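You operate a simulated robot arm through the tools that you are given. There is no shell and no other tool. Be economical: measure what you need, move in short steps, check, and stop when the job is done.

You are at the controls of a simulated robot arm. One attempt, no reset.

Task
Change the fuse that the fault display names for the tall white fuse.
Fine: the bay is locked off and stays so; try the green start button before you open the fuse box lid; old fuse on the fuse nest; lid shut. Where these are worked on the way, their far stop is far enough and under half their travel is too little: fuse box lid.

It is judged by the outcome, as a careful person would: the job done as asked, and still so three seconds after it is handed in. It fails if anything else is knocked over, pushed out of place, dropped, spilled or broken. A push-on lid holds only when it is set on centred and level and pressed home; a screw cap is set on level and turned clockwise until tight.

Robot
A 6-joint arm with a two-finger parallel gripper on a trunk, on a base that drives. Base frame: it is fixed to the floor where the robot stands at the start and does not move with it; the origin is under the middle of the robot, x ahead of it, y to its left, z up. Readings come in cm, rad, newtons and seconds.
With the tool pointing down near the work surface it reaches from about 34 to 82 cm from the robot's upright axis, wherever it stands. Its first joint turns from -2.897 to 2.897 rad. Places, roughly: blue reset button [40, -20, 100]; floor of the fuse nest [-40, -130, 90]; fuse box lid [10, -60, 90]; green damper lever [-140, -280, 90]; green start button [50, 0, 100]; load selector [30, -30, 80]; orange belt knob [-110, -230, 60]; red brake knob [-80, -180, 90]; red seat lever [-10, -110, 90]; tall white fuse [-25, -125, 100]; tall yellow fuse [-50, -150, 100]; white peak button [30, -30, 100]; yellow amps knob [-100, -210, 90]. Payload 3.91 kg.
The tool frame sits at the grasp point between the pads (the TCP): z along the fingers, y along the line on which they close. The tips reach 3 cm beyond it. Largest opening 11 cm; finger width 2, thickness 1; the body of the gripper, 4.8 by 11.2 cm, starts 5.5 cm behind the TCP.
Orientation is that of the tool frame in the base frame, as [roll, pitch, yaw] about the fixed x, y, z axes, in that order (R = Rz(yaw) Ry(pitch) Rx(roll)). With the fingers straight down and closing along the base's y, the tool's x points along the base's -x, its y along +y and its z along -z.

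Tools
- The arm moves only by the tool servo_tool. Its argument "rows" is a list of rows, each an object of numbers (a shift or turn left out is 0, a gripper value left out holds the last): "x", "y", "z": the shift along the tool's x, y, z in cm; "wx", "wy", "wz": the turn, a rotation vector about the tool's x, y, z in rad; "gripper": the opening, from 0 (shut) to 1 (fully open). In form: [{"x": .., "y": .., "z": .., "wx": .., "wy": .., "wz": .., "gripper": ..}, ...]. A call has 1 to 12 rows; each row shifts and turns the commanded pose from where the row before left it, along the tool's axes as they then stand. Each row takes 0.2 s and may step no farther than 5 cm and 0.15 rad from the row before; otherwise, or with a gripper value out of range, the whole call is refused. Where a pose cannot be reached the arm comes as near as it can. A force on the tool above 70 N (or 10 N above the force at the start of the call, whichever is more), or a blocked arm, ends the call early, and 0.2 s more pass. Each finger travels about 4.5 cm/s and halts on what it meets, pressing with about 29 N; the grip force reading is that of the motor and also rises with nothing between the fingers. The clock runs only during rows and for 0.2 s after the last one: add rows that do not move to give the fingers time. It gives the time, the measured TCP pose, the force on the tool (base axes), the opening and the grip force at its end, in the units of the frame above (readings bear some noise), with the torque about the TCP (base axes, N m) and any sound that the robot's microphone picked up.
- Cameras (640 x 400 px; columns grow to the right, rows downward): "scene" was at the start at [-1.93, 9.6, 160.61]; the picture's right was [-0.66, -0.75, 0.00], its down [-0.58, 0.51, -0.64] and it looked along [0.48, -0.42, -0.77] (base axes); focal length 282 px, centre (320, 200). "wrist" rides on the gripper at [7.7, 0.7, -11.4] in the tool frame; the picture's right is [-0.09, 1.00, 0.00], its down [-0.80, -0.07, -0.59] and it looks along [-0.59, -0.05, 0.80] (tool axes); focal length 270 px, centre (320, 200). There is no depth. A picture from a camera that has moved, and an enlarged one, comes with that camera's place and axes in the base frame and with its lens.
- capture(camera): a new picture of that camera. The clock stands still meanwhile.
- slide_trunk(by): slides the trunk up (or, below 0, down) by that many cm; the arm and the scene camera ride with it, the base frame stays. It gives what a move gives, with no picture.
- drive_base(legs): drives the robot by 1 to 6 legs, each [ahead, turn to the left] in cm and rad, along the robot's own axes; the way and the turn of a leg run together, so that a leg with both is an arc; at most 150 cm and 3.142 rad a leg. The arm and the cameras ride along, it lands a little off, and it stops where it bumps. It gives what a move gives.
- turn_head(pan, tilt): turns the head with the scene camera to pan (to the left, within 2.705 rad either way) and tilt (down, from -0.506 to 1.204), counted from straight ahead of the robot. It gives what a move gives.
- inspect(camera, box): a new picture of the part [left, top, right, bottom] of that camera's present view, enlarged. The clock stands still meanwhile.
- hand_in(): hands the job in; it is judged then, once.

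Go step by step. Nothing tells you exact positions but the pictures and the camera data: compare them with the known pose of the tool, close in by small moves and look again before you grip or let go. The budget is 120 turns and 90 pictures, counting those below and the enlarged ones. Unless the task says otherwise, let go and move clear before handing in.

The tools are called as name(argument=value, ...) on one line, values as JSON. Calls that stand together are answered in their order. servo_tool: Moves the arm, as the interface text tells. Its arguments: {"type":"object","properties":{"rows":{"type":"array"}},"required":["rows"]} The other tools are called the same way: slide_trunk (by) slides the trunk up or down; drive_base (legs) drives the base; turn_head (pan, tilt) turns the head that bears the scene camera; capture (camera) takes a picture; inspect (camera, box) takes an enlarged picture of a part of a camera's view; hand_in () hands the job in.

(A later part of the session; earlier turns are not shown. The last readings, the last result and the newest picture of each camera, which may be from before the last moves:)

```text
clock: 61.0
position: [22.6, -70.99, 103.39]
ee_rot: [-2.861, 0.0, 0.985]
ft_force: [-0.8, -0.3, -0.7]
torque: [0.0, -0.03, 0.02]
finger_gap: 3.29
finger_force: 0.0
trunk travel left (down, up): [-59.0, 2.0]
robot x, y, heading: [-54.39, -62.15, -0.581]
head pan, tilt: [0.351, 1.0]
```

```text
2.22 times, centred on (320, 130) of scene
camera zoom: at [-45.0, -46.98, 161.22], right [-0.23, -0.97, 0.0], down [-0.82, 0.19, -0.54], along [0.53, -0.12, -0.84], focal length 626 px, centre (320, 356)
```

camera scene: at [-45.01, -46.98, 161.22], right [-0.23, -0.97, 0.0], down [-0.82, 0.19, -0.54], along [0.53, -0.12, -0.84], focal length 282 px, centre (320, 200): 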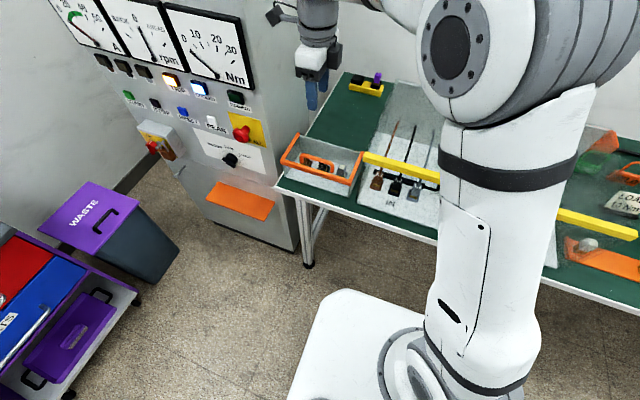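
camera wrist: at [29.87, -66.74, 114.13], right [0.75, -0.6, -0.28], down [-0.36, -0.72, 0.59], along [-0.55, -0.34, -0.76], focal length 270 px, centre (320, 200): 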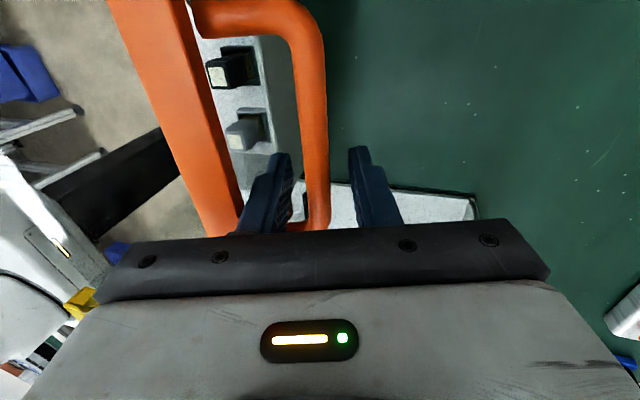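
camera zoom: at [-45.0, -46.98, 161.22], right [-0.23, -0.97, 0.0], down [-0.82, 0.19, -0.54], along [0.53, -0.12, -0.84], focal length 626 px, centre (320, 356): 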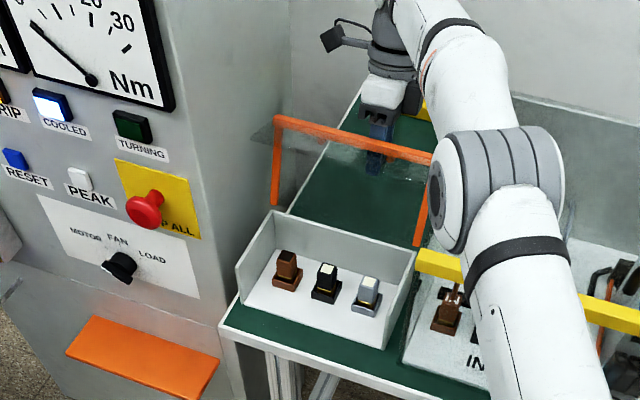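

servo_tool(rows=[{"z": -2}, {"z": -2}, {"z": -2}, {"y": -0.8, "z": -3}, {"y": -0.8, "z": -3}, {"wx": -0.14}, {"wx": -0.14}])

capture(camera="scene")

```text
clock: 62.5
position: [21.12, -71.66, 114.68]
ee_rot: [3.134, -0.004, 0.991]
ft_force: [-0.9, 0.4, 0.9]
torque: [-0.05, -0.07, 0.02]
finger_gap: 3.3
finger_force: 0.0
out of reach, approached as far as the arm can: row 2, 3, 4, 5, 6
trunk travel left (down, up): [-59.0, 2.0]
robot x, y, heading: [-53.71, -62.22, -0.578]
head pan, tilt: [0.351, 1.0]
```

```text
53 pictures are left
camera scene: at [-45.5, -46.82, 161.2], right [-0.23, -0.97, 0.0], down [-0.82, 0.19, -0.54], along [0.53, -0.12, -0.84], focal length 282 px, centre (320, 200)
```

scene: 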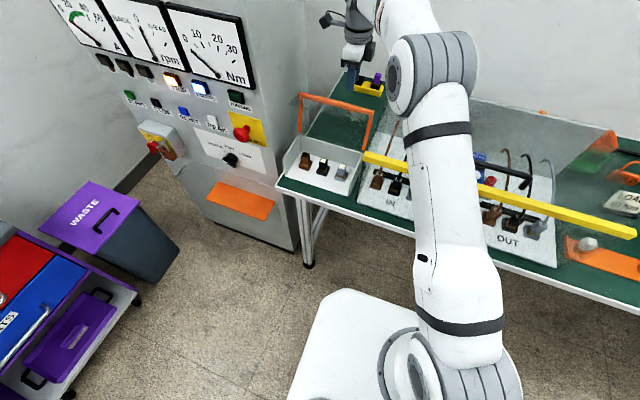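

Lid stays open. The panel side is close to the brown fuse, so I flip the tool half a turn to keep the wrist camera on the free side.

servo_tool(rows=[{"wz": -0.149, "z": -2}, {"wz": -0.149}, {"wz": -0.149}, {"wz": -0.149}, {"wz": -0.149}, {"wz": -0.149}, {"wz": -0.149}, {"wz": -0.149}, {"wz": -0.149}, {"wz": -0.149}, {"wz": -0.149}, {"wz": -0.149}])

servo_tool(rows=[{"wz": -0.149}, {"wz": -0.149}, {"wz": -0.149}, {"wz": -0.149}, {"wz": -0.149}, {"wz": -0.149}, {"wz": -0.149}, {"wz": -0.149}, {"wz": -0.149}, {}])

```text
clock: 65.2
position: [21.39, -71.74, 116.24]
ee_rot: [3.141, 0.0, 2.779]
ft_force: [0.5, 0.2, 0.0]
torque: [0.01, -0.02, 0.01]
finger_gap: 3.3
finger_force: 0.0
trunk travel left (down, up): [-59.0, 2.0]
robot x, y, heading: [-53.45, -62.09, -0.578]
head pan, tilt: [0.351, 1.0]
```

```text
clock: 67.3
position: [21.47, -71.72, 116.3]
ee_rot: [-3.14, 0.001, -2.165]
ft_force: [-0.3, 0.2, 0.1]
torque: [-0.01, -0.01, 0.02]
finger_gap: 3.29
finger_force: 0.0
trunk travel left (down, up): [-59.0, 2.0]
robot x, y, heading: [-53.76, -62.16, -0.577]
head pan, tilt: [0.351, 1.0]
```

servo_tool(rows=[{"x": -2.2, "y": 3.15, "gripper": 0.6}, {"x": -2.2, "y": 3.15}, {"x": -2.2, "y": 3.15}, {"x": -2.1, "y": 3.05}, {}])

capture(camera="wrist")

inspect(camera="scene", box=[220, 60, 400, 220])

```text
clock: 68.5
position: [15.95, -57.65, 116.02]
ee_rot: [-3.141, 0.0, -2.165]
ft_force: [0.2, -0.2, 1.1]
torque: [0.04, 0.0, -0.01]
finger_gap: 6.6
finger_force: 0.0
trunk travel left (down, up): [-59.0, 2.0]
robot x, y, heading: [-53.64, -62.05, -0.58]
head pan, tilt: [0.351, 1.0]
```

```text
52 pictures are left
camera wrist: at [10.93, -63.59, 127.32], right [-0.78, 0.63, 0.0], down [0.51, 0.62, 0.59], along [0.38, 0.46, -0.8], focal length 270 px, centre (320, 200)
```

wrist: 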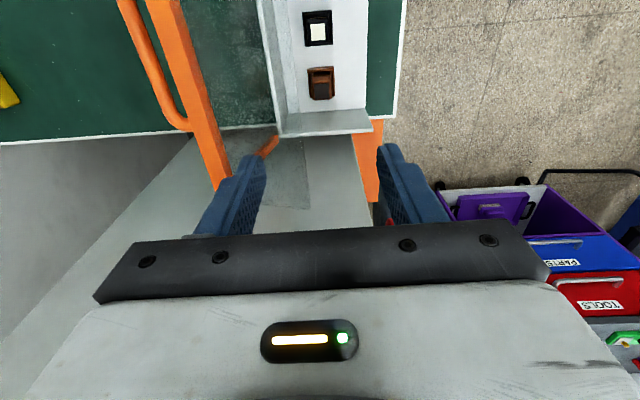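

```text
2.50 times, centred on (310, 140) of scene
camera zoom: at [-44.98, -47.01, 161.22], right [-0.23, -0.97, 0.0], down [-0.82, 0.19, -0.54], along [0.53, -0.12, -0.84], focal length 704 px, centre (345, 350)
```

zoom: 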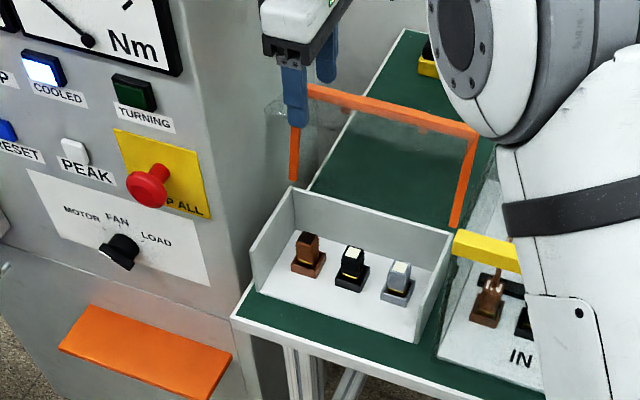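

Brown fuse top is near (16.75,-56.1,91.5), body about 2 cm wide. I go over it and down to z ≈ 102.

servo_tool(rows=[{"x": -1.73, "y": 0.2, "z": 3}, {"z": 4}, {"z": 4}, {"z": 3}, {}])

capture(camera="wrist")

inspect(camera="scene", box=[240, 80, 380, 200])

```text
clock: 69.2
position: [17.32, -55.83, 111.04]
ee_rot: [-3.117, 0.028, -2.166]
ft_force: [-2.9, 4.3, 30.8]
torque: [-0.58, -0.47, -0.22]
finger_gap: 6.27
finger_force: 0.1
trunk travel left (down, up): [-59.0, 2.0]
robot x, y, heading: [-53.71, -62.01, -0.58]
head pan, tilt: [0.351, 1.0]
stopped in row 3: the force on the tool passed its limit (the readings are from after the stop); the commanded pose is now the measured one
```

```text
50 pictures are left
camera wrist: at [11.97, -61.8, 122.13], right [-0.78, 0.63, -0.02], down [0.48, 0.62, 0.62], along [0.4, 0.47, -0.79], focal length 270 px, centre (320, 200)
```

wrist: 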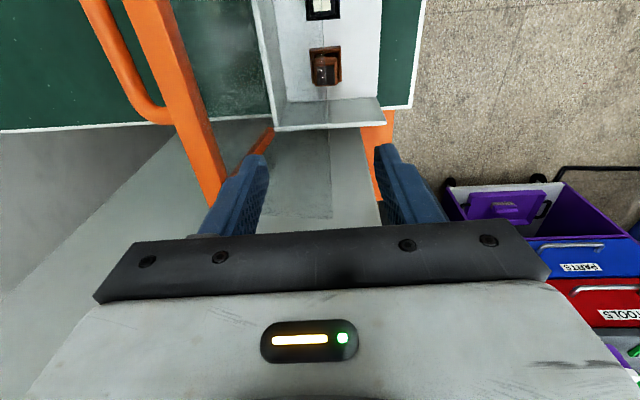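

```text
3.33 times, centred on (310, 140) of scene
camera zoom: at [-44.95, -47.07, 161.27], right [-0.23, -0.97, 0.0], down [-0.82, 0.19, -0.54], along [0.53, -0.12, -0.84], focal length 938 px, centre (353, 400)
```

zoom: 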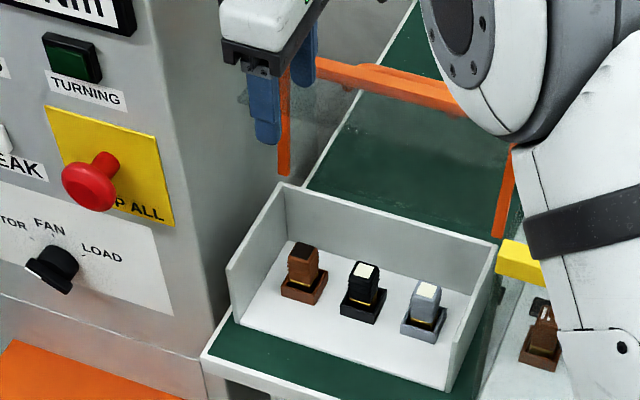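

The rear finger met the lid's top edge: the lid stands only about upright. I lift off, level the tool, and then push the lid to its far stop from in front with shut fingers.

servo_tool(rows=[{"z": -3, "wy": 0.028, "wx": -0.025}, {"x": 2.5, "y": 3, "gripper": 0}, {"x": 2.5, "y": 3}, {}, {}, {"z": 3}, {"z": 4}, {"z": 3}])

capture(camera="wrist")

inspect(camera="scene", box=[220, 60, 400, 220])

```text
clock: 71.0
position: [9.18, -56.49, 103.51]
ee_rot: [3.136, -0.008, -2.164]
ft_force: [-0.9, 0.7, -0.6]
torque: [-0.02, 0.0, 0.03]
finger_gap: 0.0
finger_force: 28.9
trunk travel left (down, up): [-59.0, 2.0]
robot x, y, heading: [-53.7, -62.0, -0.577]
head pan, tilt: [0.351, 1.0]
```

```text
48 pictures are left
camera wrist: at [4.28, -62.48, 114.9], right [-0.78, 0.63, 0.01], down [0.51, 0.63, 0.59], along [0.37, 0.46, -0.81], focal length 270 px, centre (320, 200)
```

wrist: 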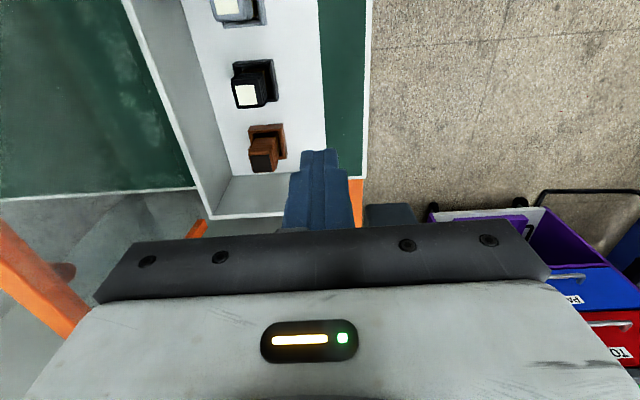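

```text
2.50 times, centred on (310, 140) of scene
camera zoom: at [-44.95, -46.99, 161.22], right [-0.23, -0.97, 0.0], down [-0.82, 0.19, -0.54], along [0.53, -0.12, -0.84], focal length 704 px, centre (345, 350)
```

zoom: 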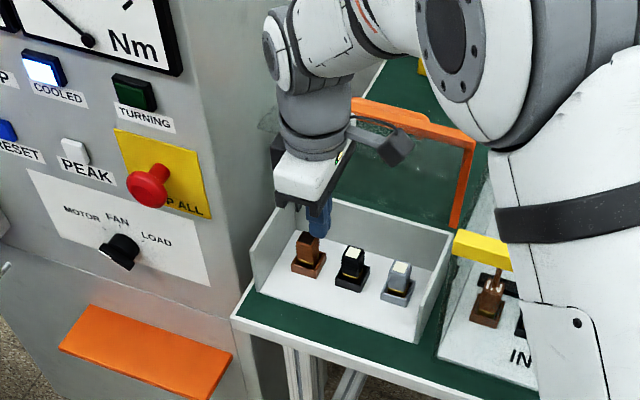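

servo_tool(rows=[{"y": -4}, {"y": -4}, {"y": -2}, {"y": -1}, {"y": -1}])

servo_tool(rows=[{"y": -1}, {"y": -1}])

inspect(camera="scene", box=[220, 40, 420, 220])

```text
clock: 72.2
position: [19.01, -63.19, 104.48]
ee_rot: [-3.135, 0.001, -2.163]
ft_force: [8.8, 3.7, 54.6]
torque: [-0.71, -0.27, 0.26]
finger_gap: 0.0
finger_force: 28.8
trunk travel left (down, up): [-59.0, 2.0]
robot x, y, heading: [-53.88, -62.05, -0.577]
head pan, tilt: [0.351, 1.0]
```

```text
clock: 72.8
position: [20.64, -64.3, 104.18]
ee_rot: [-3.138, -0.001, -2.164]
ft_force: [14.0, 1.4, 41.5]
torque: [0.33, -0.48, -0.38]
finger_gap: 0.0
finger_force: 29.1
trunk travel left (down, up): [-59.0, 2.0]
robot x, y, heading: [-53.6, -61.95, -0.577]
head pan, tilt: [0.351, 1.0]
```

```text
2.22 times, centred on (320, 130) of scene
camera zoom: at [-45.34, -46.94, 161.23], right [-0.23, -0.97, 0.0], down [-0.82, 0.19, -0.54], along [0.53, -0.12, -0.84], focal length 626 px, centre (320, 356)
```

zoom: 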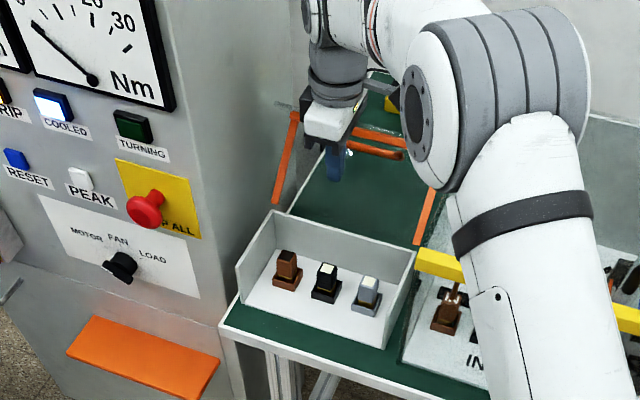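

The gripper body is riding on the lid edge; I lift 2 cm and push with the fingers.

servo_tool(rows=[{"z": -1}, {"z": -1.5}, {"y": -1}, {"y": -1}])

inspect(camera="scene", box=[220, 40, 420, 220])

capture(camera="wrist")

```text
clock: 73.8
position: [20.76, -64.41, 105.58]
ee_rot: [3.107, -0.022, -2.161]
ft_force: [-36.2, 12.5, 9.9]
torque: [-0.6, -1.4, -0.56]
finger_gap: 0.0
finger_force: 28.8
trunk travel left (down, up): [-59.0, 2.0]
robot x, y, heading: [-53.99, -62.15, -0.577]
head pan, tilt: [0.351, 1.0]
stopped in row 4: the force on the tool passed its limit (the readings are from after the stop); the commanded pose is now the measured one
```

```text
2.22 times, centred on (320, 130) of scene
camera zoom: at [-45.9, -46.75, 161.29], right [-0.23, -0.97, 0.0], down [-0.82, 0.19, -0.55], along [0.53, -0.12, -0.84], focal length 626 px, centre (320, 356)
```

zoom: 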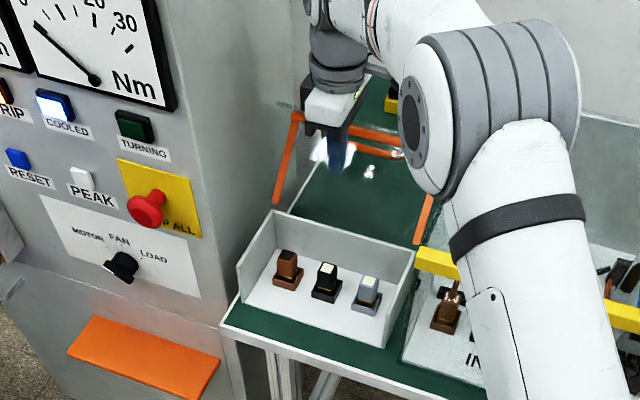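

```text
44 pictures are left
camera wrist: at [16.28, -70.48, 117.1], right [-0.78, 0.63, 0.03], down [0.53, 0.63, 0.57], along [0.34, 0.46, -0.82], focal length 270 px, centre (320, 200)
```

wrist: 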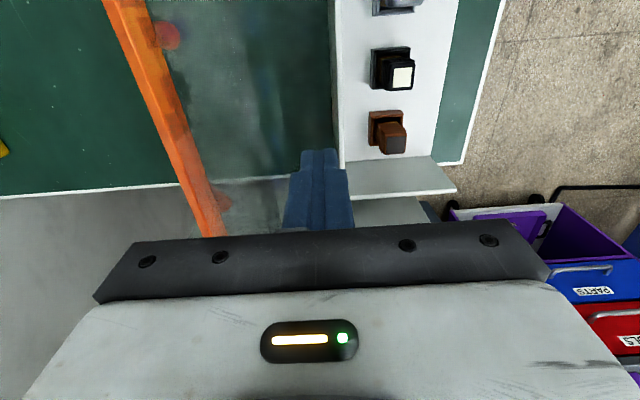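

The lid met its stop (leaning back ~110°). I back off and look whether it stays.

servo_tool(rows=[{"y": 2, "z": -1, "wx": 0.034, "wy": -0.02}, {"y": 4, "z": -3}, {"x": 1.5, "z": -3}, {}, {}])

capture(camera="wrist")

inspect(camera="scene", box=[220, 40, 420, 220])

```text
clock: 75.0
position: [15.49, -62.67, 112.16]
ee_rot: [-3.14, -0.002, -2.162]
ft_force: [0.0, 0.2, -0.5]
torque: [0.03, -0.01, 0.0]
finger_gap: 0.0
finger_force: 28.8
trunk travel left (down, up): [-59.0, 2.0]
robot x, y, heading: [-53.8, -61.84, -0.582]
head pan, tilt: [0.351, 1.0]
```

```text
43 pictures are left
camera wrist: at [10.53, -68.59, 123.56], right [-0.78, 0.63, 0.0], down [0.51, 0.63, 0.59], along [0.37, 0.46, -0.81], focal length 270 px, centre (320, 200)
```

wrist: 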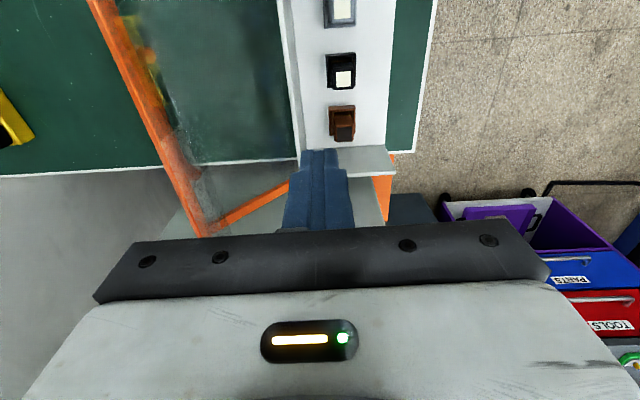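

```text
2.22 times, centred on (320, 130) of scene
camera zoom: at [-45.06, -46.94, 161.22], right [-0.23, -0.97, 0.0], down [-0.82, 0.19, -0.54], along [0.53, -0.12, -0.84], focal length 626 px, centre (320, 356)
```

zoom: 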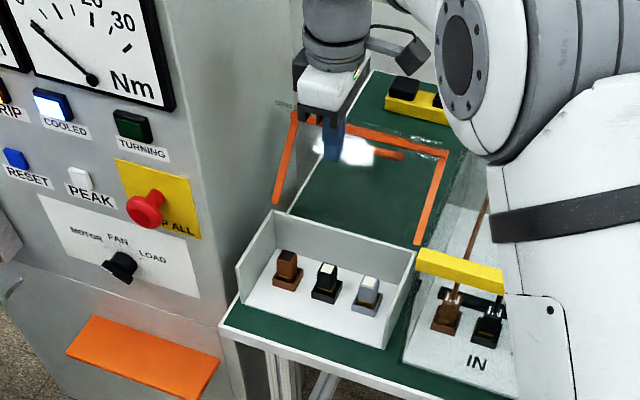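

Lid stays back at its stop. Now over the brown fuse with a narrower opening.

servo_tool(rows=[{"x": -3, "y": 1.3, "gripper": 0.4}, {"x": -2.87, "y": 1.25}, {"z": 4}, {"z": 4}, {"z": 2}, {}])

capture(camera="wrist")

inspect(camera="scene", box=[240, 80, 380, 200])

```text
clock: 76.4
position: [16.83, -56.38, 102.17]
ee_rot: [3.142, -0.002, -2.164]
ft_force: [-0.1, -1.0, 1.4]
torque: [0.0, 0.0, -0.02]
finger_gap: 4.4
finger_force: 0.1
trunk travel left (down, up): [-59.0, 2.0]
robot x, y, heading: [-54.14, -61.66, -0.579]
head pan, tilt: [0.351, 1.0]
```

```text
41 pictures are left
camera wrist: at [11.87, -62.3, 113.5], right [-0.78, 0.63, 0.0], down [0.51, 0.63, 0.59], along [0.37, 0.46, -0.81], focal length 270 px, centre (320, 200)
```

wrist: 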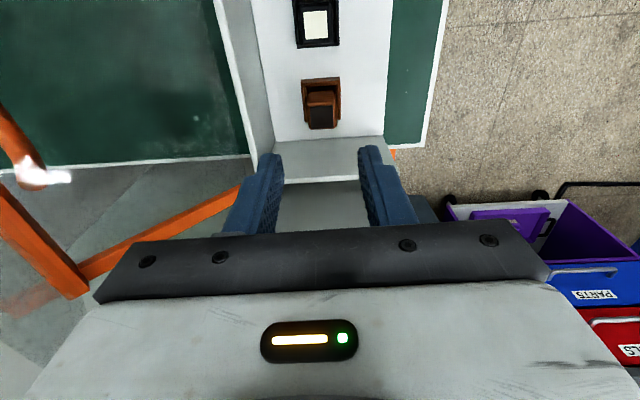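

```text
3.33 times, centred on (310, 140) of scene
camera zoom: at [-45.04, -46.96, 161.22], right [-0.23, -0.97, 0.0], down [-0.82, 0.19, -0.54], along [0.53, -0.12, -0.84], focal length 938 px, centre (353, 400)
```

zoom: 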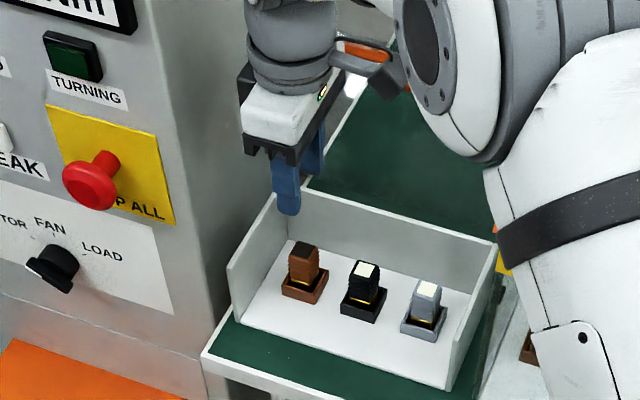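

Aligned; shift 0.2, descend to z ≈ 92 and check before gripping.

servo_tool(rows=[{"y": 0.2, "z": 3}, {"z": 3}, {"z": 2}, {"z": 1}, {"z": 1}, {}])

capture(camera="wrist")

inspect(camera="scene", box=[260, 100, 360, 190])

```text
clock: 77.8
position: [16.76, -56.2, 92.37]
ee_rot: [3.141, -0.001, -2.163]
ft_force: [0.1, -0.6, -0.4]
torque: [0.0, 0.01, 0.04]
finger_gap: 4.39
finger_force: 0.0
trunk travel left (down, up): [-59.0, 2.0]
robot x, y, heading: [-53.74, -62.24, -0.576]
head pan, tilt: [0.351, 1.0]
```

```text
39 pictures are left
camera wrist: at [11.69, -62.26, 103.52], right [-0.78, 0.63, 0.0], down [0.51, 0.63, 0.59], along [0.37, 0.46, -0.81], focal length 270 px, centre (320, 200)
```

wrist: 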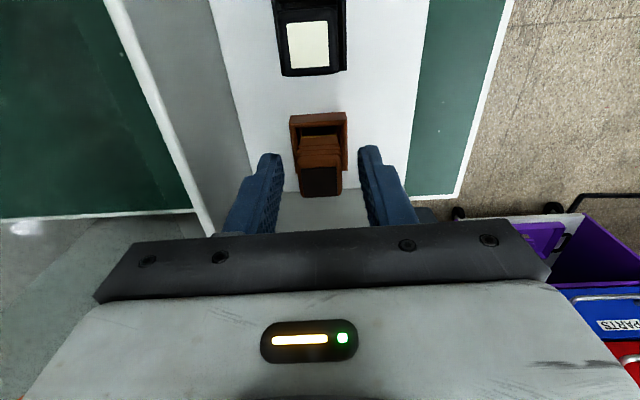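

```text
4.44 times, centred on (310, 145) of scene
camera zoom: at [-45.04, -46.95, 161.22], right [-0.23, -0.97, 0.0], down [-0.82, 0.19, -0.54], along [0.53, -0.12, -0.84], focal length 1251 px, centre (364, 444)
```

zoom: 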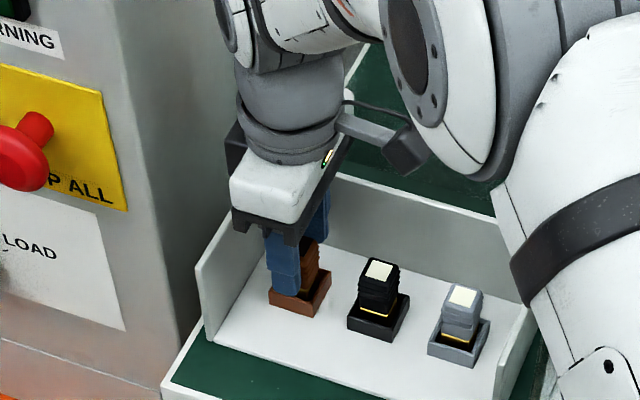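

Fuse sits squarely between the fingers. Grip.

servo_tool(rows=[{"z": 0.3, "gripper": 0}, {}, {}, {}, {}])

servo_tool(rows=[{"z": -0.5}, {"z": -0.5}, {"z": -0.5}, {"z": -0.5}])

capture(camera="wrist")

```text
clock: 79.0
position: [16.79, -56.36, 91.91]
ee_rot: [-3.14, -0.001, -2.163]
ft_force: [-0.9, 0.6, 3.0]
torque: [-0.01, -0.01, 0.01]
finger_gap: 2.25
finger_force: 28.8
trunk travel left (down, up): [-59.0, 2.0]
robot x, y, heading: [-53.47, -61.92, -0.578]
head pan, tilt: [0.351, 1.0]
```

```text
clock: 80.0
position: [16.69, -56.31, 93.8]
ee_rot: [-3.14, -0.002, -2.162]
ft_force: [0.0, -0.6, -0.4]
torque: [0.0, -0.02, 0.02]
finger_gap: 2.26
finger_force: 29.3
trunk travel left (down, up): [-59.0, 2.0]
robot x, y, heading: [-53.98, -62.0, -0.578]
head pan, tilt: [0.351, 1.0]
```

```text
37 pictures are left
camera wrist: at [11.7, -62.26, 105.19], right [-0.78, 0.63, 0.0], down [0.51, 0.63, 0.59], along [0.37, 0.46, -0.81], focal length 270 px, centre (320, 200)
```

wrist: 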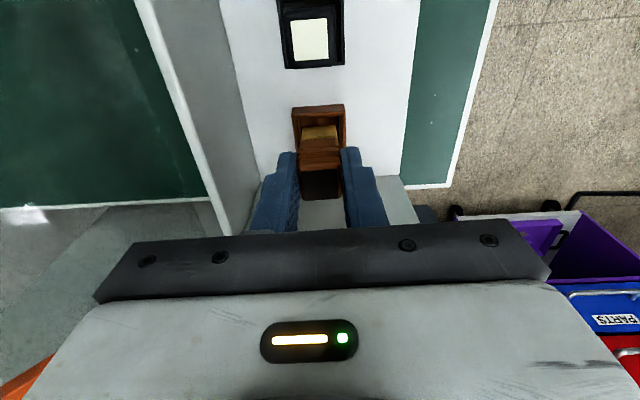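

The brown fuse comes out cleanly. Lift up high and look towards the nest.

servo_tool(rows=[{"z": -3}, {"z": -4}, {"z": -4}, {"z": -4}, {"z": -4}, {"x": 3, "y": 3}, {}])

turn_head(pan=-0.7, tilt=0.9)

capture(camera="scene")

```text
clock: 81.6
position: [12.56, -57.24, 112.67]
ee_rot: [-3.141, -0.002, -2.162]
ft_force: [1.1, -0.2, -0.2]
torque: [0.0, 0.02, 0.01]
finger_gap: 2.29
finger_force: 28.5
trunk travel left (down, up): [-59.0, 2.0]
robot x, y, heading: [-53.49, -61.95, -0.581]
head pan, tilt: [0.351, 1.0]
```

```text
clock: 82.9
position: [12.46, -57.21, 112.66]
ee_rot: [-3.141, -0.003, -2.162]
ft_force: [0.3, 0.3, -0.3]
torque: [0.01, 0.01, 0.03]
finger_gap: 2.28
finger_force: 28.9
trunk travel left (down, up): [-59.0, 2.0]
robot x, y, heading: [-53.73, -61.67, -0.578]
head pan, tilt: [-0.7, 0.901]
```

```text
36 pictures are left
camera scene: at [-49.64, -52.61, 161.94], right [-0.96, -0.29, 0.0], down [-0.23, 0.75, -0.62], along [0.18, -0.59, -0.78], focal length 282 px, centre (320, 200)
```

scene: 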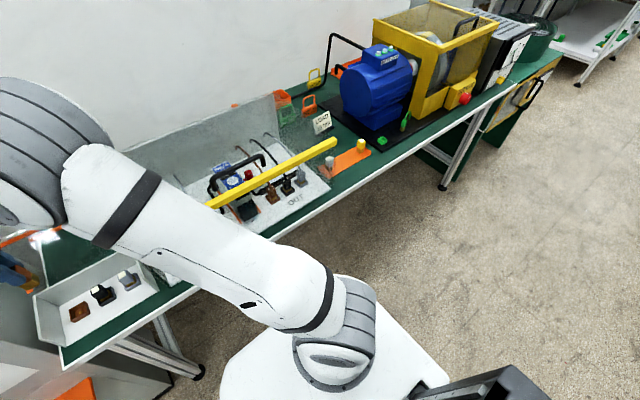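

inspect(camera="scene", box=[280, 110, 420, 210])

```text
4.00 times, centred on (350, 160) of scene
camera zoom: at [-49.64, -52.61, 161.94], right [-0.96, -0.29, 0.0], down [-0.23, 0.75, -0.62], along [0.18, -0.59, -0.78], focal length 1126 px, centre (200, 360)
```

zoom: 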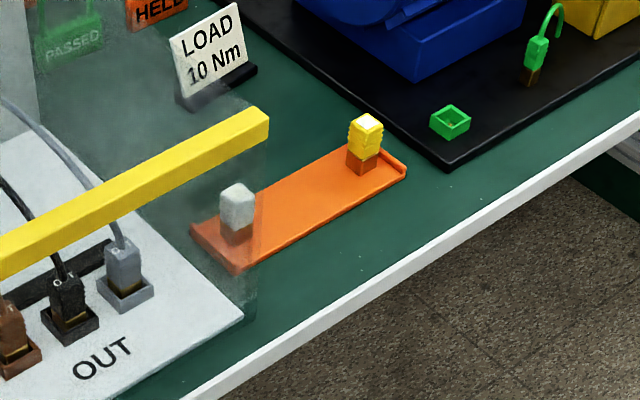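

I carry the fuse at z ≈ 118 along the bench to above the nest.

servo_tool(rows=[{"z": -4.5}, {"x": 4.9, "y": 0.3}, {"x": 4.9, "y": 0.3}, {"x": 4.9, "y": 0.3}, {"x": 4.9, "y": 0.3}, {"x": 4.9, "y": 0.3}, {"x": 4.9, "y": 0.3}, {"x": 4.9, "y": 0.3}, {"x": 4.9, "y": 0.3}, {"x": 4.9, "y": 0.3}, {"x": 4.9, "y": 0.3}, {"x": 4.9, "y": 0.3}])

servo_tool(rows=[{"x": 4.9}, {"x": 4.9}, {"x": 4.9}, {"x": 4.9}, {}])

capture(camera="wrist")

capture(camera="scene")

```text
clock: 85.5
position: [-20.59, -100.27, 117.35]
ee_rot: [-3.14, -0.004, -2.16]
ft_force: [-1.0, -1.5, 12.8]
torque: [0.39, -0.46, -0.05]
finger_gap: 2.29
finger_force: 28.9
trunk travel left (down, up): [-59.0, 2.0]
robot x, y, heading: [-53.5, -61.91, -0.576]
head pan, tilt: [-0.7, 0.901]
```

```text
clock: 86.7
position: [-31.06, -116.06, 117.5]
ee_rot: [-3.14, -0.002, -2.161]
ft_force: [-0.8, 0.5, -1.0]
torque: [0.01, 0.01, 0.02]
finger_gap: 2.26
finger_force: 28.6
trunk travel left (down, up): [-59.0, 2.0]
robot x, y, heading: [-53.84, -61.81, -0.58]
head pan, tilt: [-0.7, 0.901]
```

```text
34 pictures are left
camera wrist: at [-36.11, -122.06, 128.69], right [-0.78, 0.63, 0.0], down [0.51, 0.63, 0.59], along [0.37, 0.46, -0.81], focal length 270 px, centre (320, 200)
```

wrist: 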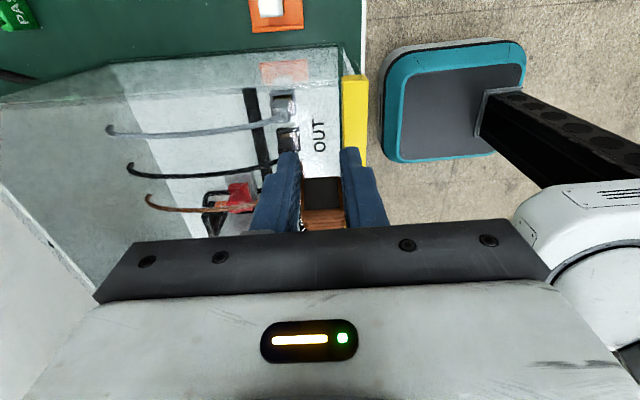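

```text
33 pictures are left
camera scene: at [-49.65, -52.57, 161.94], right [-0.96, -0.29, 0.0], down [-0.23, 0.75, -0.62], along [0.18, -0.59, -0.78], focal length 282 px, centre (320, 200)
```

scene: 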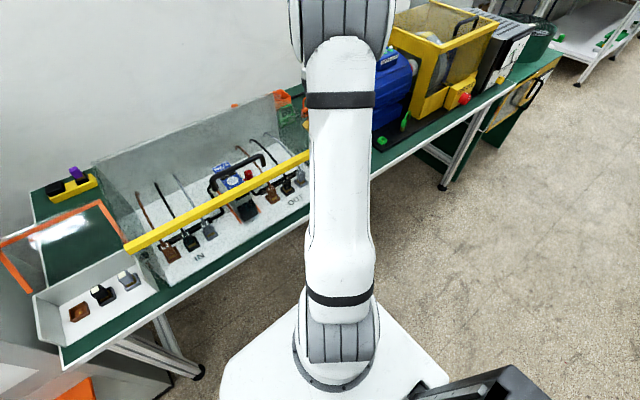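

The reading mid-way showed a brush against something; the fuse looks turned in the grip. Zoom in.

inspect(camera="wrist", box=[220, 60, 420, 240])

inspect(camera="scene", box=[20, 60, 320, 280])

```text
2.22 times, centred on (320, 150) of wrist
camera zoom: at [-36.11, -122.06, 128.69], right [-0.78, 0.63, 0.0], down [0.51, 0.63, 0.59], along [0.37, 0.46, -0.81], focal length 601 px, centre (320, 311)
```

zoom: 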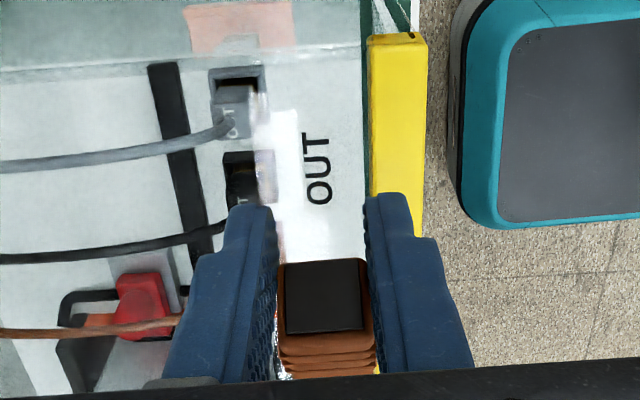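

```text
1.82 times, centred on (170, 170) of scene
camera zoom: at [-49.65, -52.57, 161.94], right [-0.96, -0.29, 0.0], down [-0.23, 0.75, -0.62], along [0.18, -0.59, -0.78], focal length 512 px, centre (593, 254)
```

zoom: 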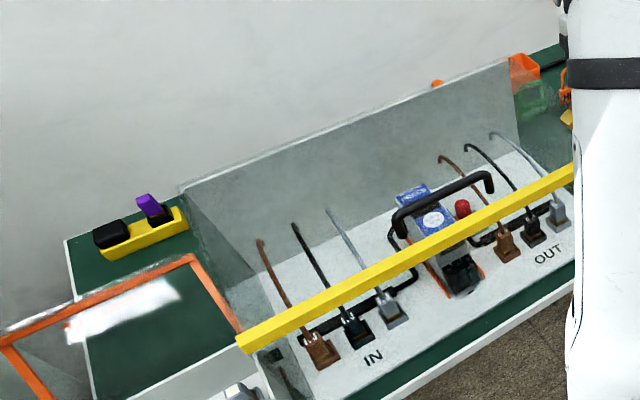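

The fuse has swung in the grip: its top leans about 50-60° toward tool +x (it brushed the clear bay cover). I'll yaw the tool 90° so I can lean the gripper back toward the robot and set the fuse upright between the two spares.

servo_tool(rows=[{"z": -4}, {"wz": -0.148}, {"wz": -0.148}, {"wz": -0.148}, {"wz": -0.148}, {"wz": -0.148}, {"wz": -0.148}, {"wz": -0.148}, {"wz": -0.148}, {"wz": -0.148}, {"wz": -0.148}, {"wz": -0.09}])

servo_tool(rows=[{"wy": 0.145}, {"wy": 0.145}, {"wy": 0.145}, {"wy": 0.145}, {"wy": 0.145}, {"wy": 0.145}, {"wy": 0.13}])

capture(camera="wrist")

capture(camera="scene")

```text
clock: 89.3
position: [-19.77, -109.24, 120.1]
ee_rot: [3.05, -0.006, -1.043]
ft_force: [-0.4, -0.3, -0.2]
torque: [-0.01, 0.0, 0.0]
finger_gap: 2.26
finger_force: 28.6
out of reach, approached as far as the arm can: row 7, 8, 9, 10, 11, 12
trunk travel left (down, up): [-59.0, 2.0]
robot x, y, heading: [-53.68, -62.0, -0.582]
head pan, tilt: [-0.7, 0.901]
```

```text
clock: 90.9
position: [-20.44, -109.67, 119.88]
ee_rot: [2.997, -0.854, -0.945]
ft_force: [-0.5, -0.1, 0.5]
torque: [0.01, 0.01, 0.0]
finger_gap: 2.26
finger_force: 28.7
out of reach, approached as far as the arm can: row 6, 7
trunk travel left (down, up): [-59.0, 2.0]
robot x, y, heading: [-53.93, -61.92, -0.577]
head pan, tilt: [-0.7, 0.901]
```

```text
30 pictures are left
camera wrist: at [-21.9, -106.17, 133.1], right [-0.9, -0.44, 0.03], down [-0.44, 0.87, -0.22], along [0.08, -0.21, -0.97], focal length 270 px, centre (320, 200)
```

wrist: 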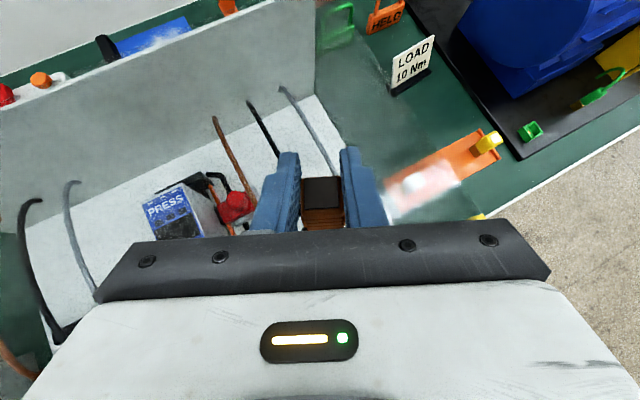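

```text
29 pictures are left
camera scene: at [-49.68, -52.6, 161.95], right [-0.96, -0.29, 0.0], down [-0.23, 0.75, -0.62], along [0.18, -0.59, -0.78], focal length 282 px, centre (320, 200)
```

scene: 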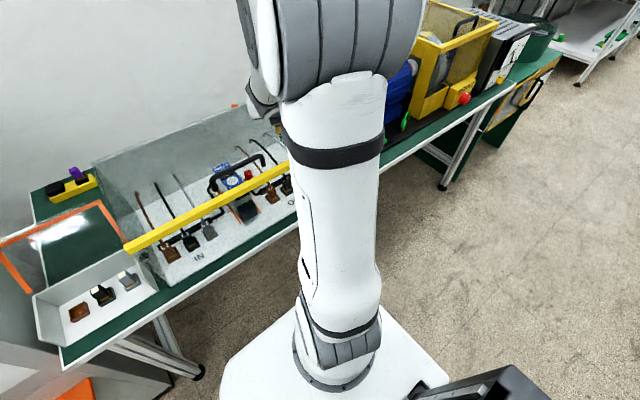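

The wrist is at its limit here. I draw the arm in and drive ~50 cm along the bench, so that the nest is straight ahead.

servo_tool(rows=[{"x": -2.96, "z": -3.39}, {"x": -2.96, "z": -3.39}, {"x": -2.96, "z": -3.39}, {"x": -2.96, "z": -3.39}, {}])

drive_base(legs=[[0, -1.58], [53, 0], [0, 1.58]])

turn_head(pan=0.3, tilt=1.0)

capture(camera="scene")

capture(camera="wrist")

```text
clock: 92.1
position: [-27.61, -96.52, 122.19]
ee_rot: [2.992, -0.852, -0.938]
ft_force: [0.1, 0.2, -1.0]
torque: [0.01, 0.0, 0.05]
finger_gap: 2.26
finger_force: 28.9
out of reach, approached as far as the arm can: row 4
trunk travel left (down, up): [-59.0, 2.0]
robot x, y, heading: [-53.93, -62.23, -0.577]
head pan, tilt: [-0.7, 0.901]
```

```text
clock: 102.9
position: [-59.63, -141.46, 122.27]
ee_rot: [2.993, -0.853, -0.973]
ft_force: [0.4, 0.4, -1.3]
torque: [0.0, -0.01, 0.0]
finger_gap: 2.25
finger_force: 28.9
trunk travel left (down, up): [-59.0, 2.0]
robot x, y, heading: [-83.28, -104.64, -0.619]
head pan, tilt: [-0.7, 0.901]
```

```text
clock: 104.2
position: [-59.5, -141.43, 122.22]
ee_rot: [2.995, -0.852, -0.975]
ft_force: [1.8, 0.5, -0.5]
torque: [0.04, 0.0, 0.02]
finger_gap: 2.29
finger_force: 28.9
trunk travel left (down, up): [-59.0, 2.0]
robot x, y, heading: [-83.33, -104.65, -0.623]
head pan, tilt: [0.3, 1.0]
```

```text
28 pictures are left
camera scene: at [-75.08, -92.31, 161.39], right [-0.57, -0.82, 0.0], down [-0.68, 0.47, -0.56], along [0.46, -0.32, -0.83], focal length 282 px, centre (320, 200)
```

scene: 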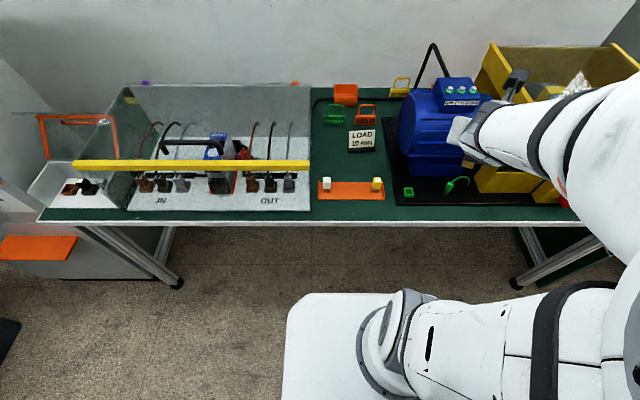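

```text
27 pictures are left
camera wrist: at [-60.73, -137.91, 135.39], right [-0.91, -0.41, 0.03], down [-0.41, 0.88, -0.22], along [0.06, -0.22, -0.97], focal length 270 px, centre (320, 200)
```

wrist: 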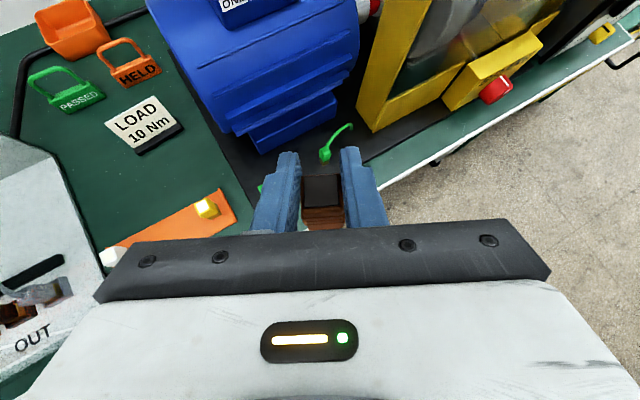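

Everything is in view; the white fuse is at about (-30.5,-126.3), yellow at (-39.8,-139), tray middle (-35.2,-132.7). Zoom on the held fuse to judge its tilt.

inspect(camera="wrist", box=[270, 130, 370, 240])

inspect(camera="scene", box=[420, 80, 540, 190])

```text
3.64 times, centred on (320, 185) of wrist
camera zoom: at [-60.73, -137.91, 135.39], right [-0.91, -0.41, 0.03], down [-0.41, 0.88, -0.22], along [0.06, -0.22, -0.97], focal length 983 px, centre (320, 254)
```

zoom: 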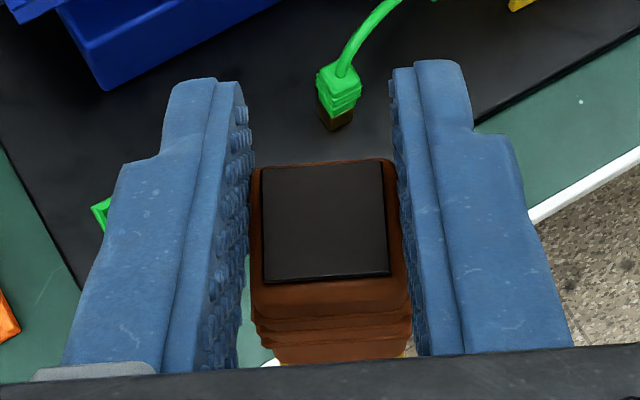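

```text
3.64 times, centred on (480, 135) of scene
camera zoom: at [-75.08, -92.31, 161.39], right [-0.57, -0.82, 0.0], down [-0.68, 0.47, -0.56], along [0.46, -0.32, -0.83], focal length 1024 px, centre (-262, 436)
```

zoom: 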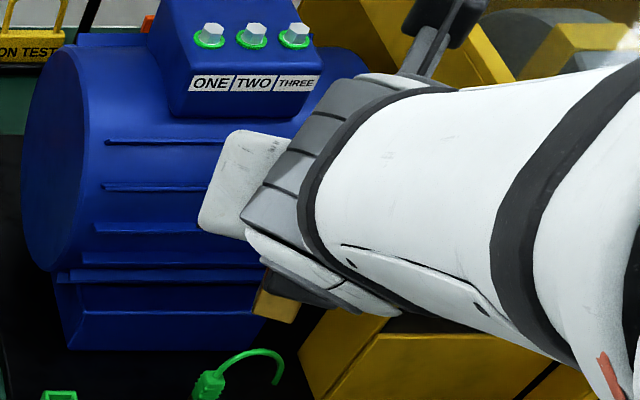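

Estimated lean ~55-60° versus 49° applied. I move over the tray middle at this height, then correct the roll and tilt.

servo_tool(rows=[{"x": -1.04, "y": -3.68, "z": -1.74}, {"x": -1.04, "y": -3.68, "z": -1.74}, {"x": -1.04, "y": -3.68, "z": -1.74}, {"x": -1.04, "y": -3.68, "z": -1.74}, {"x": -1.04, "y": -3.68, "z": -1.74}, {"x": 2.34, "y": -1.8, "z": 2.43}, {"x": 2.34, "y": -1.8, "z": 2.43}, {"x": 2.34, "y": -1.8, "z": 2.43}, {"x": 2.34, "y": -1.8, "z": 2.43}, {"wx": 0.14}, {"wy": 0.1}, {}])

capture(camera="wrist")

capture(camera="scene")

```text
clock: 106.8
position: [-34.85, -132.8, 122.56]
ee_rot: [3.13, -0.953, -0.972]
ft_force: [0.7, 0.2, 0.1]
torque: [0.01, 0.03, -0.01]
finger_gap: 2.28
finger_force: 29.1
out of reach, approached as far as the arm can: row 1
trunk travel left (down, up): [-59.0, 2.0]
robot x, y, heading: [-83.73, -104.66, -0.617]
head pan, tilt: [0.3, 1.0]
```

```text
24 pictures are left
camera wrist: at [-38.22, -129.12, 135.34], right [-0.86, -0.51, -0.07], down [-0.47, 0.83, -0.31], along [0.21, -0.23, -0.95], focal length 270 px, centre (320, 200)
```

wrist: 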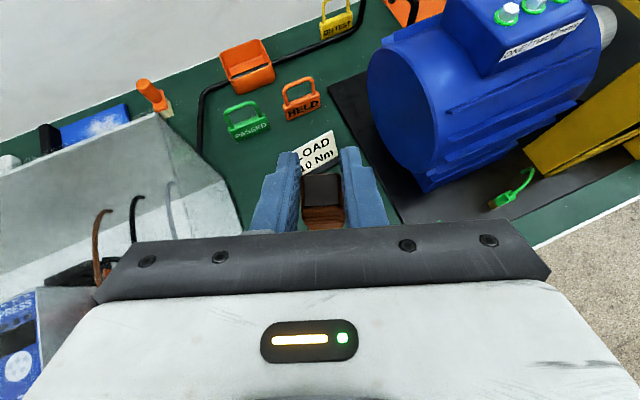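

```text
23 pictures are left
camera scene: at [-74.32, -90.41, 161.22], right [-0.31, -0.95, 0.0], down [-0.8, 0.26, -0.54], along [0.51, -0.17, -0.84], focal length 282 px, centre (320, 200)
```

scene: 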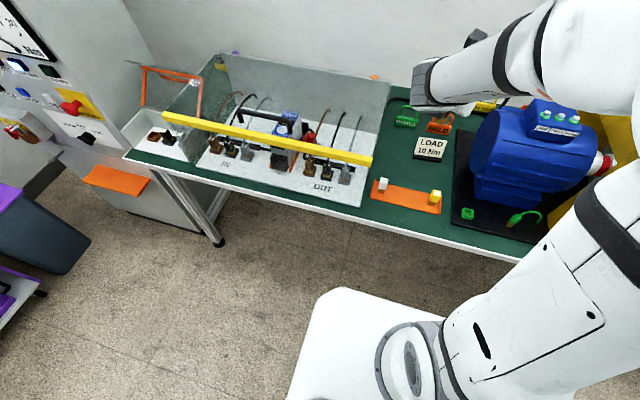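

Over the tray middle. Shift slightly and lower the trunk 26 cm, then check.

servo_tool(rows=[{"x": -0.35, "y": 0.19, "z": -0.5}])

slide_trunk(by=-26)

inspect(camera="wrist", box=[180, 60, 480, 240])

capture(camera="scene")

```text
clock: 107.2
position: [-35.41, -132.42, 122.51]
ee_rot: [3.131, -0.953, -0.973]
ft_force: [-0.2, -0.1, -0.7]
torque: [-0.01, 0.0, -0.01]
finger_gap: 2.27
finger_force: 29.1
trunk travel left (down, up): [-59.0, 2.0]
robot x, y, heading: [-83.69, -104.63, -0.62]
head pan, tilt: [0.3, 1.0]
```

```text
clock: 109.8
position: [-35.37, -132.51, 96.45]
ee_rot: [3.131, -0.954, -0.972]
ft_force: [-0.8, 0.7, -0.1]
torque: [-0.01, 0.02, 0.01]
finger_gap: 2.27
finger_force: 29.3
trunk travel left (down, up): [-33.0, 28.0]
robot x, y, heading: [-83.52, -104.33, -0.623]
head pan, tilt: [0.3, 1.0]
```

```text
2.13 times, centred on (330, 150) of wrist
camera zoom: at [-38.72, -128.64, 109.31], right [-0.86, -0.51, -0.07], down [-0.47, 0.83, -0.31], along [0.21, -0.23, -0.95], focal length 577 px, centre (299, 307)
```

zoom: 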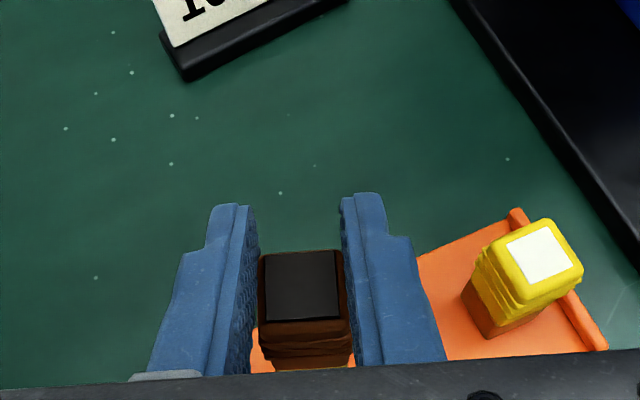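

```text
21 pictures are left
camera scene: at [-74.29, -90.43, 135.22], right [-0.31, -0.95, 0.0], down [-0.8, 0.26, -0.54], along [0.51, -0.17, -0.84], focal length 282 px, centre (320, 200)
```

scene: 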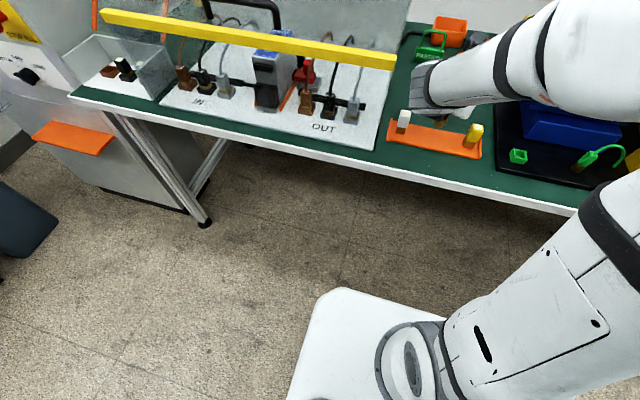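

The held fuse looks upright, over the tray's middle. Lower gently to contact.

servo_tool(rows=[{"x": -1.63, "z": 1.16}, {"x": -0.82, "z": 0.58}, {"x": -0.41, "z": 0.29}, {"x": -0.41, "z": 0.29}, {"x": -0.25, "z": 0.17}, {"x": -0.25, "z": 0.17}])

servo_tool(rows=[{"x": -0.25, "z": 0.17}, {"x": -0.25, "z": 0.17}])

inspect(camera="scene", box=[370, 60, 510, 180])

```text
clock: 111.2
position: [-35.45, -132.4, 92.41]
ee_rot: [3.137, -0.964, -0.977]
ft_force: [0.7, -0.1, 42.1]
torque: [-0.28, -0.24, 0.02]
finger_gap: 2.3
finger_force: 29.0
trunk travel left (down, up): [-33.0, 28.0]
robot x, y, heading: [-83.51, -104.81, -0.622]
head pan, tilt: [0.3, 1.0]
```

```text
clock: 111.8
position: [-35.27, -132.54, 92.48]
ee_rot: [-3.137, -0.977, -0.986]
ft_force: [-3.6, 2.1, 26.5]
torque: [-0.02, 0.05, 0.0]
finger_gap: 2.27
finger_force: 29.1
trunk travel left (down, up): [-33.0, 28.0]
robot x, y, heading: [-83.27, -104.84, -0.618]
head pan, tilt: [0.3, 1.0]
stopped in row 2: the force on the tool passed its limit (the readings are from after the stop); the commanded pose is now the measured one
```

```text
3.33 times, centred on (440, 120) of scene
camera zoom: at [-74.55, -90.27, 135.16], right [-0.31, -0.95, 0.0], down [-0.8, 0.26, -0.54], along [0.51, -0.17, -0.84], focal length 938 px, centre (-80, 467)
```

zoom: 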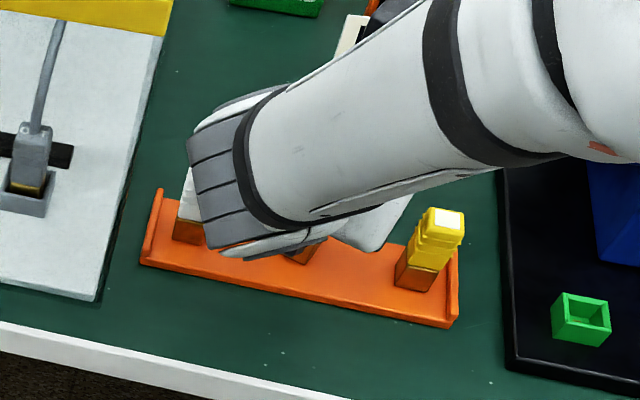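

Contact with the tray floor. Ease off and open.

servo_tool(rows=[{"x": 0.25, "z": -0.17}, {"gripper": 0.4}, {}, {}, {}])

inspect(camera="wrist", box=[180, 60, 480, 240])

```text
clock: 113.0
position: [-35.22, -132.39, 92.46]
ee_rot: [3.14, -0.968, -0.98]
ft_force: [-0.2, -0.1, 0.3]
torque: [-0.02, 0.02, -0.01]
finger_gap: 4.37
finger_force: 0.0
trunk travel left (down, up): [-33.0, 28.0]
robot x, y, heading: [-83.77, -104.84, -0.62]
head pan, tilt: [0.3, 1.0]
```

```text
2.13 times, centred on (330, 150) of wrist
camera zoom: at [-38.67, -128.68, 105.01], right [-0.86, -0.51, -0.07], down [-0.47, 0.82, -0.32], along [0.22, -0.24, -0.94], focal length 577 px, centre (299, 307)
```

zoom: 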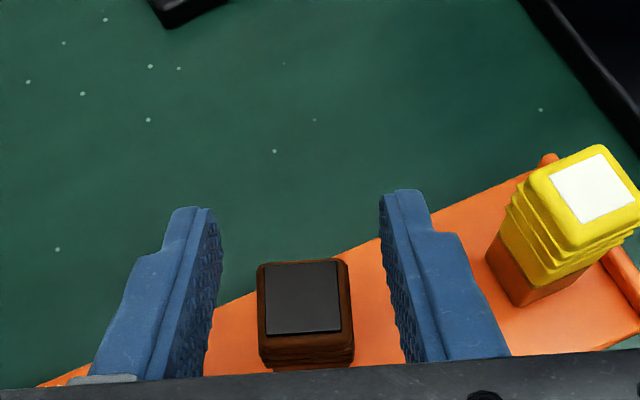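

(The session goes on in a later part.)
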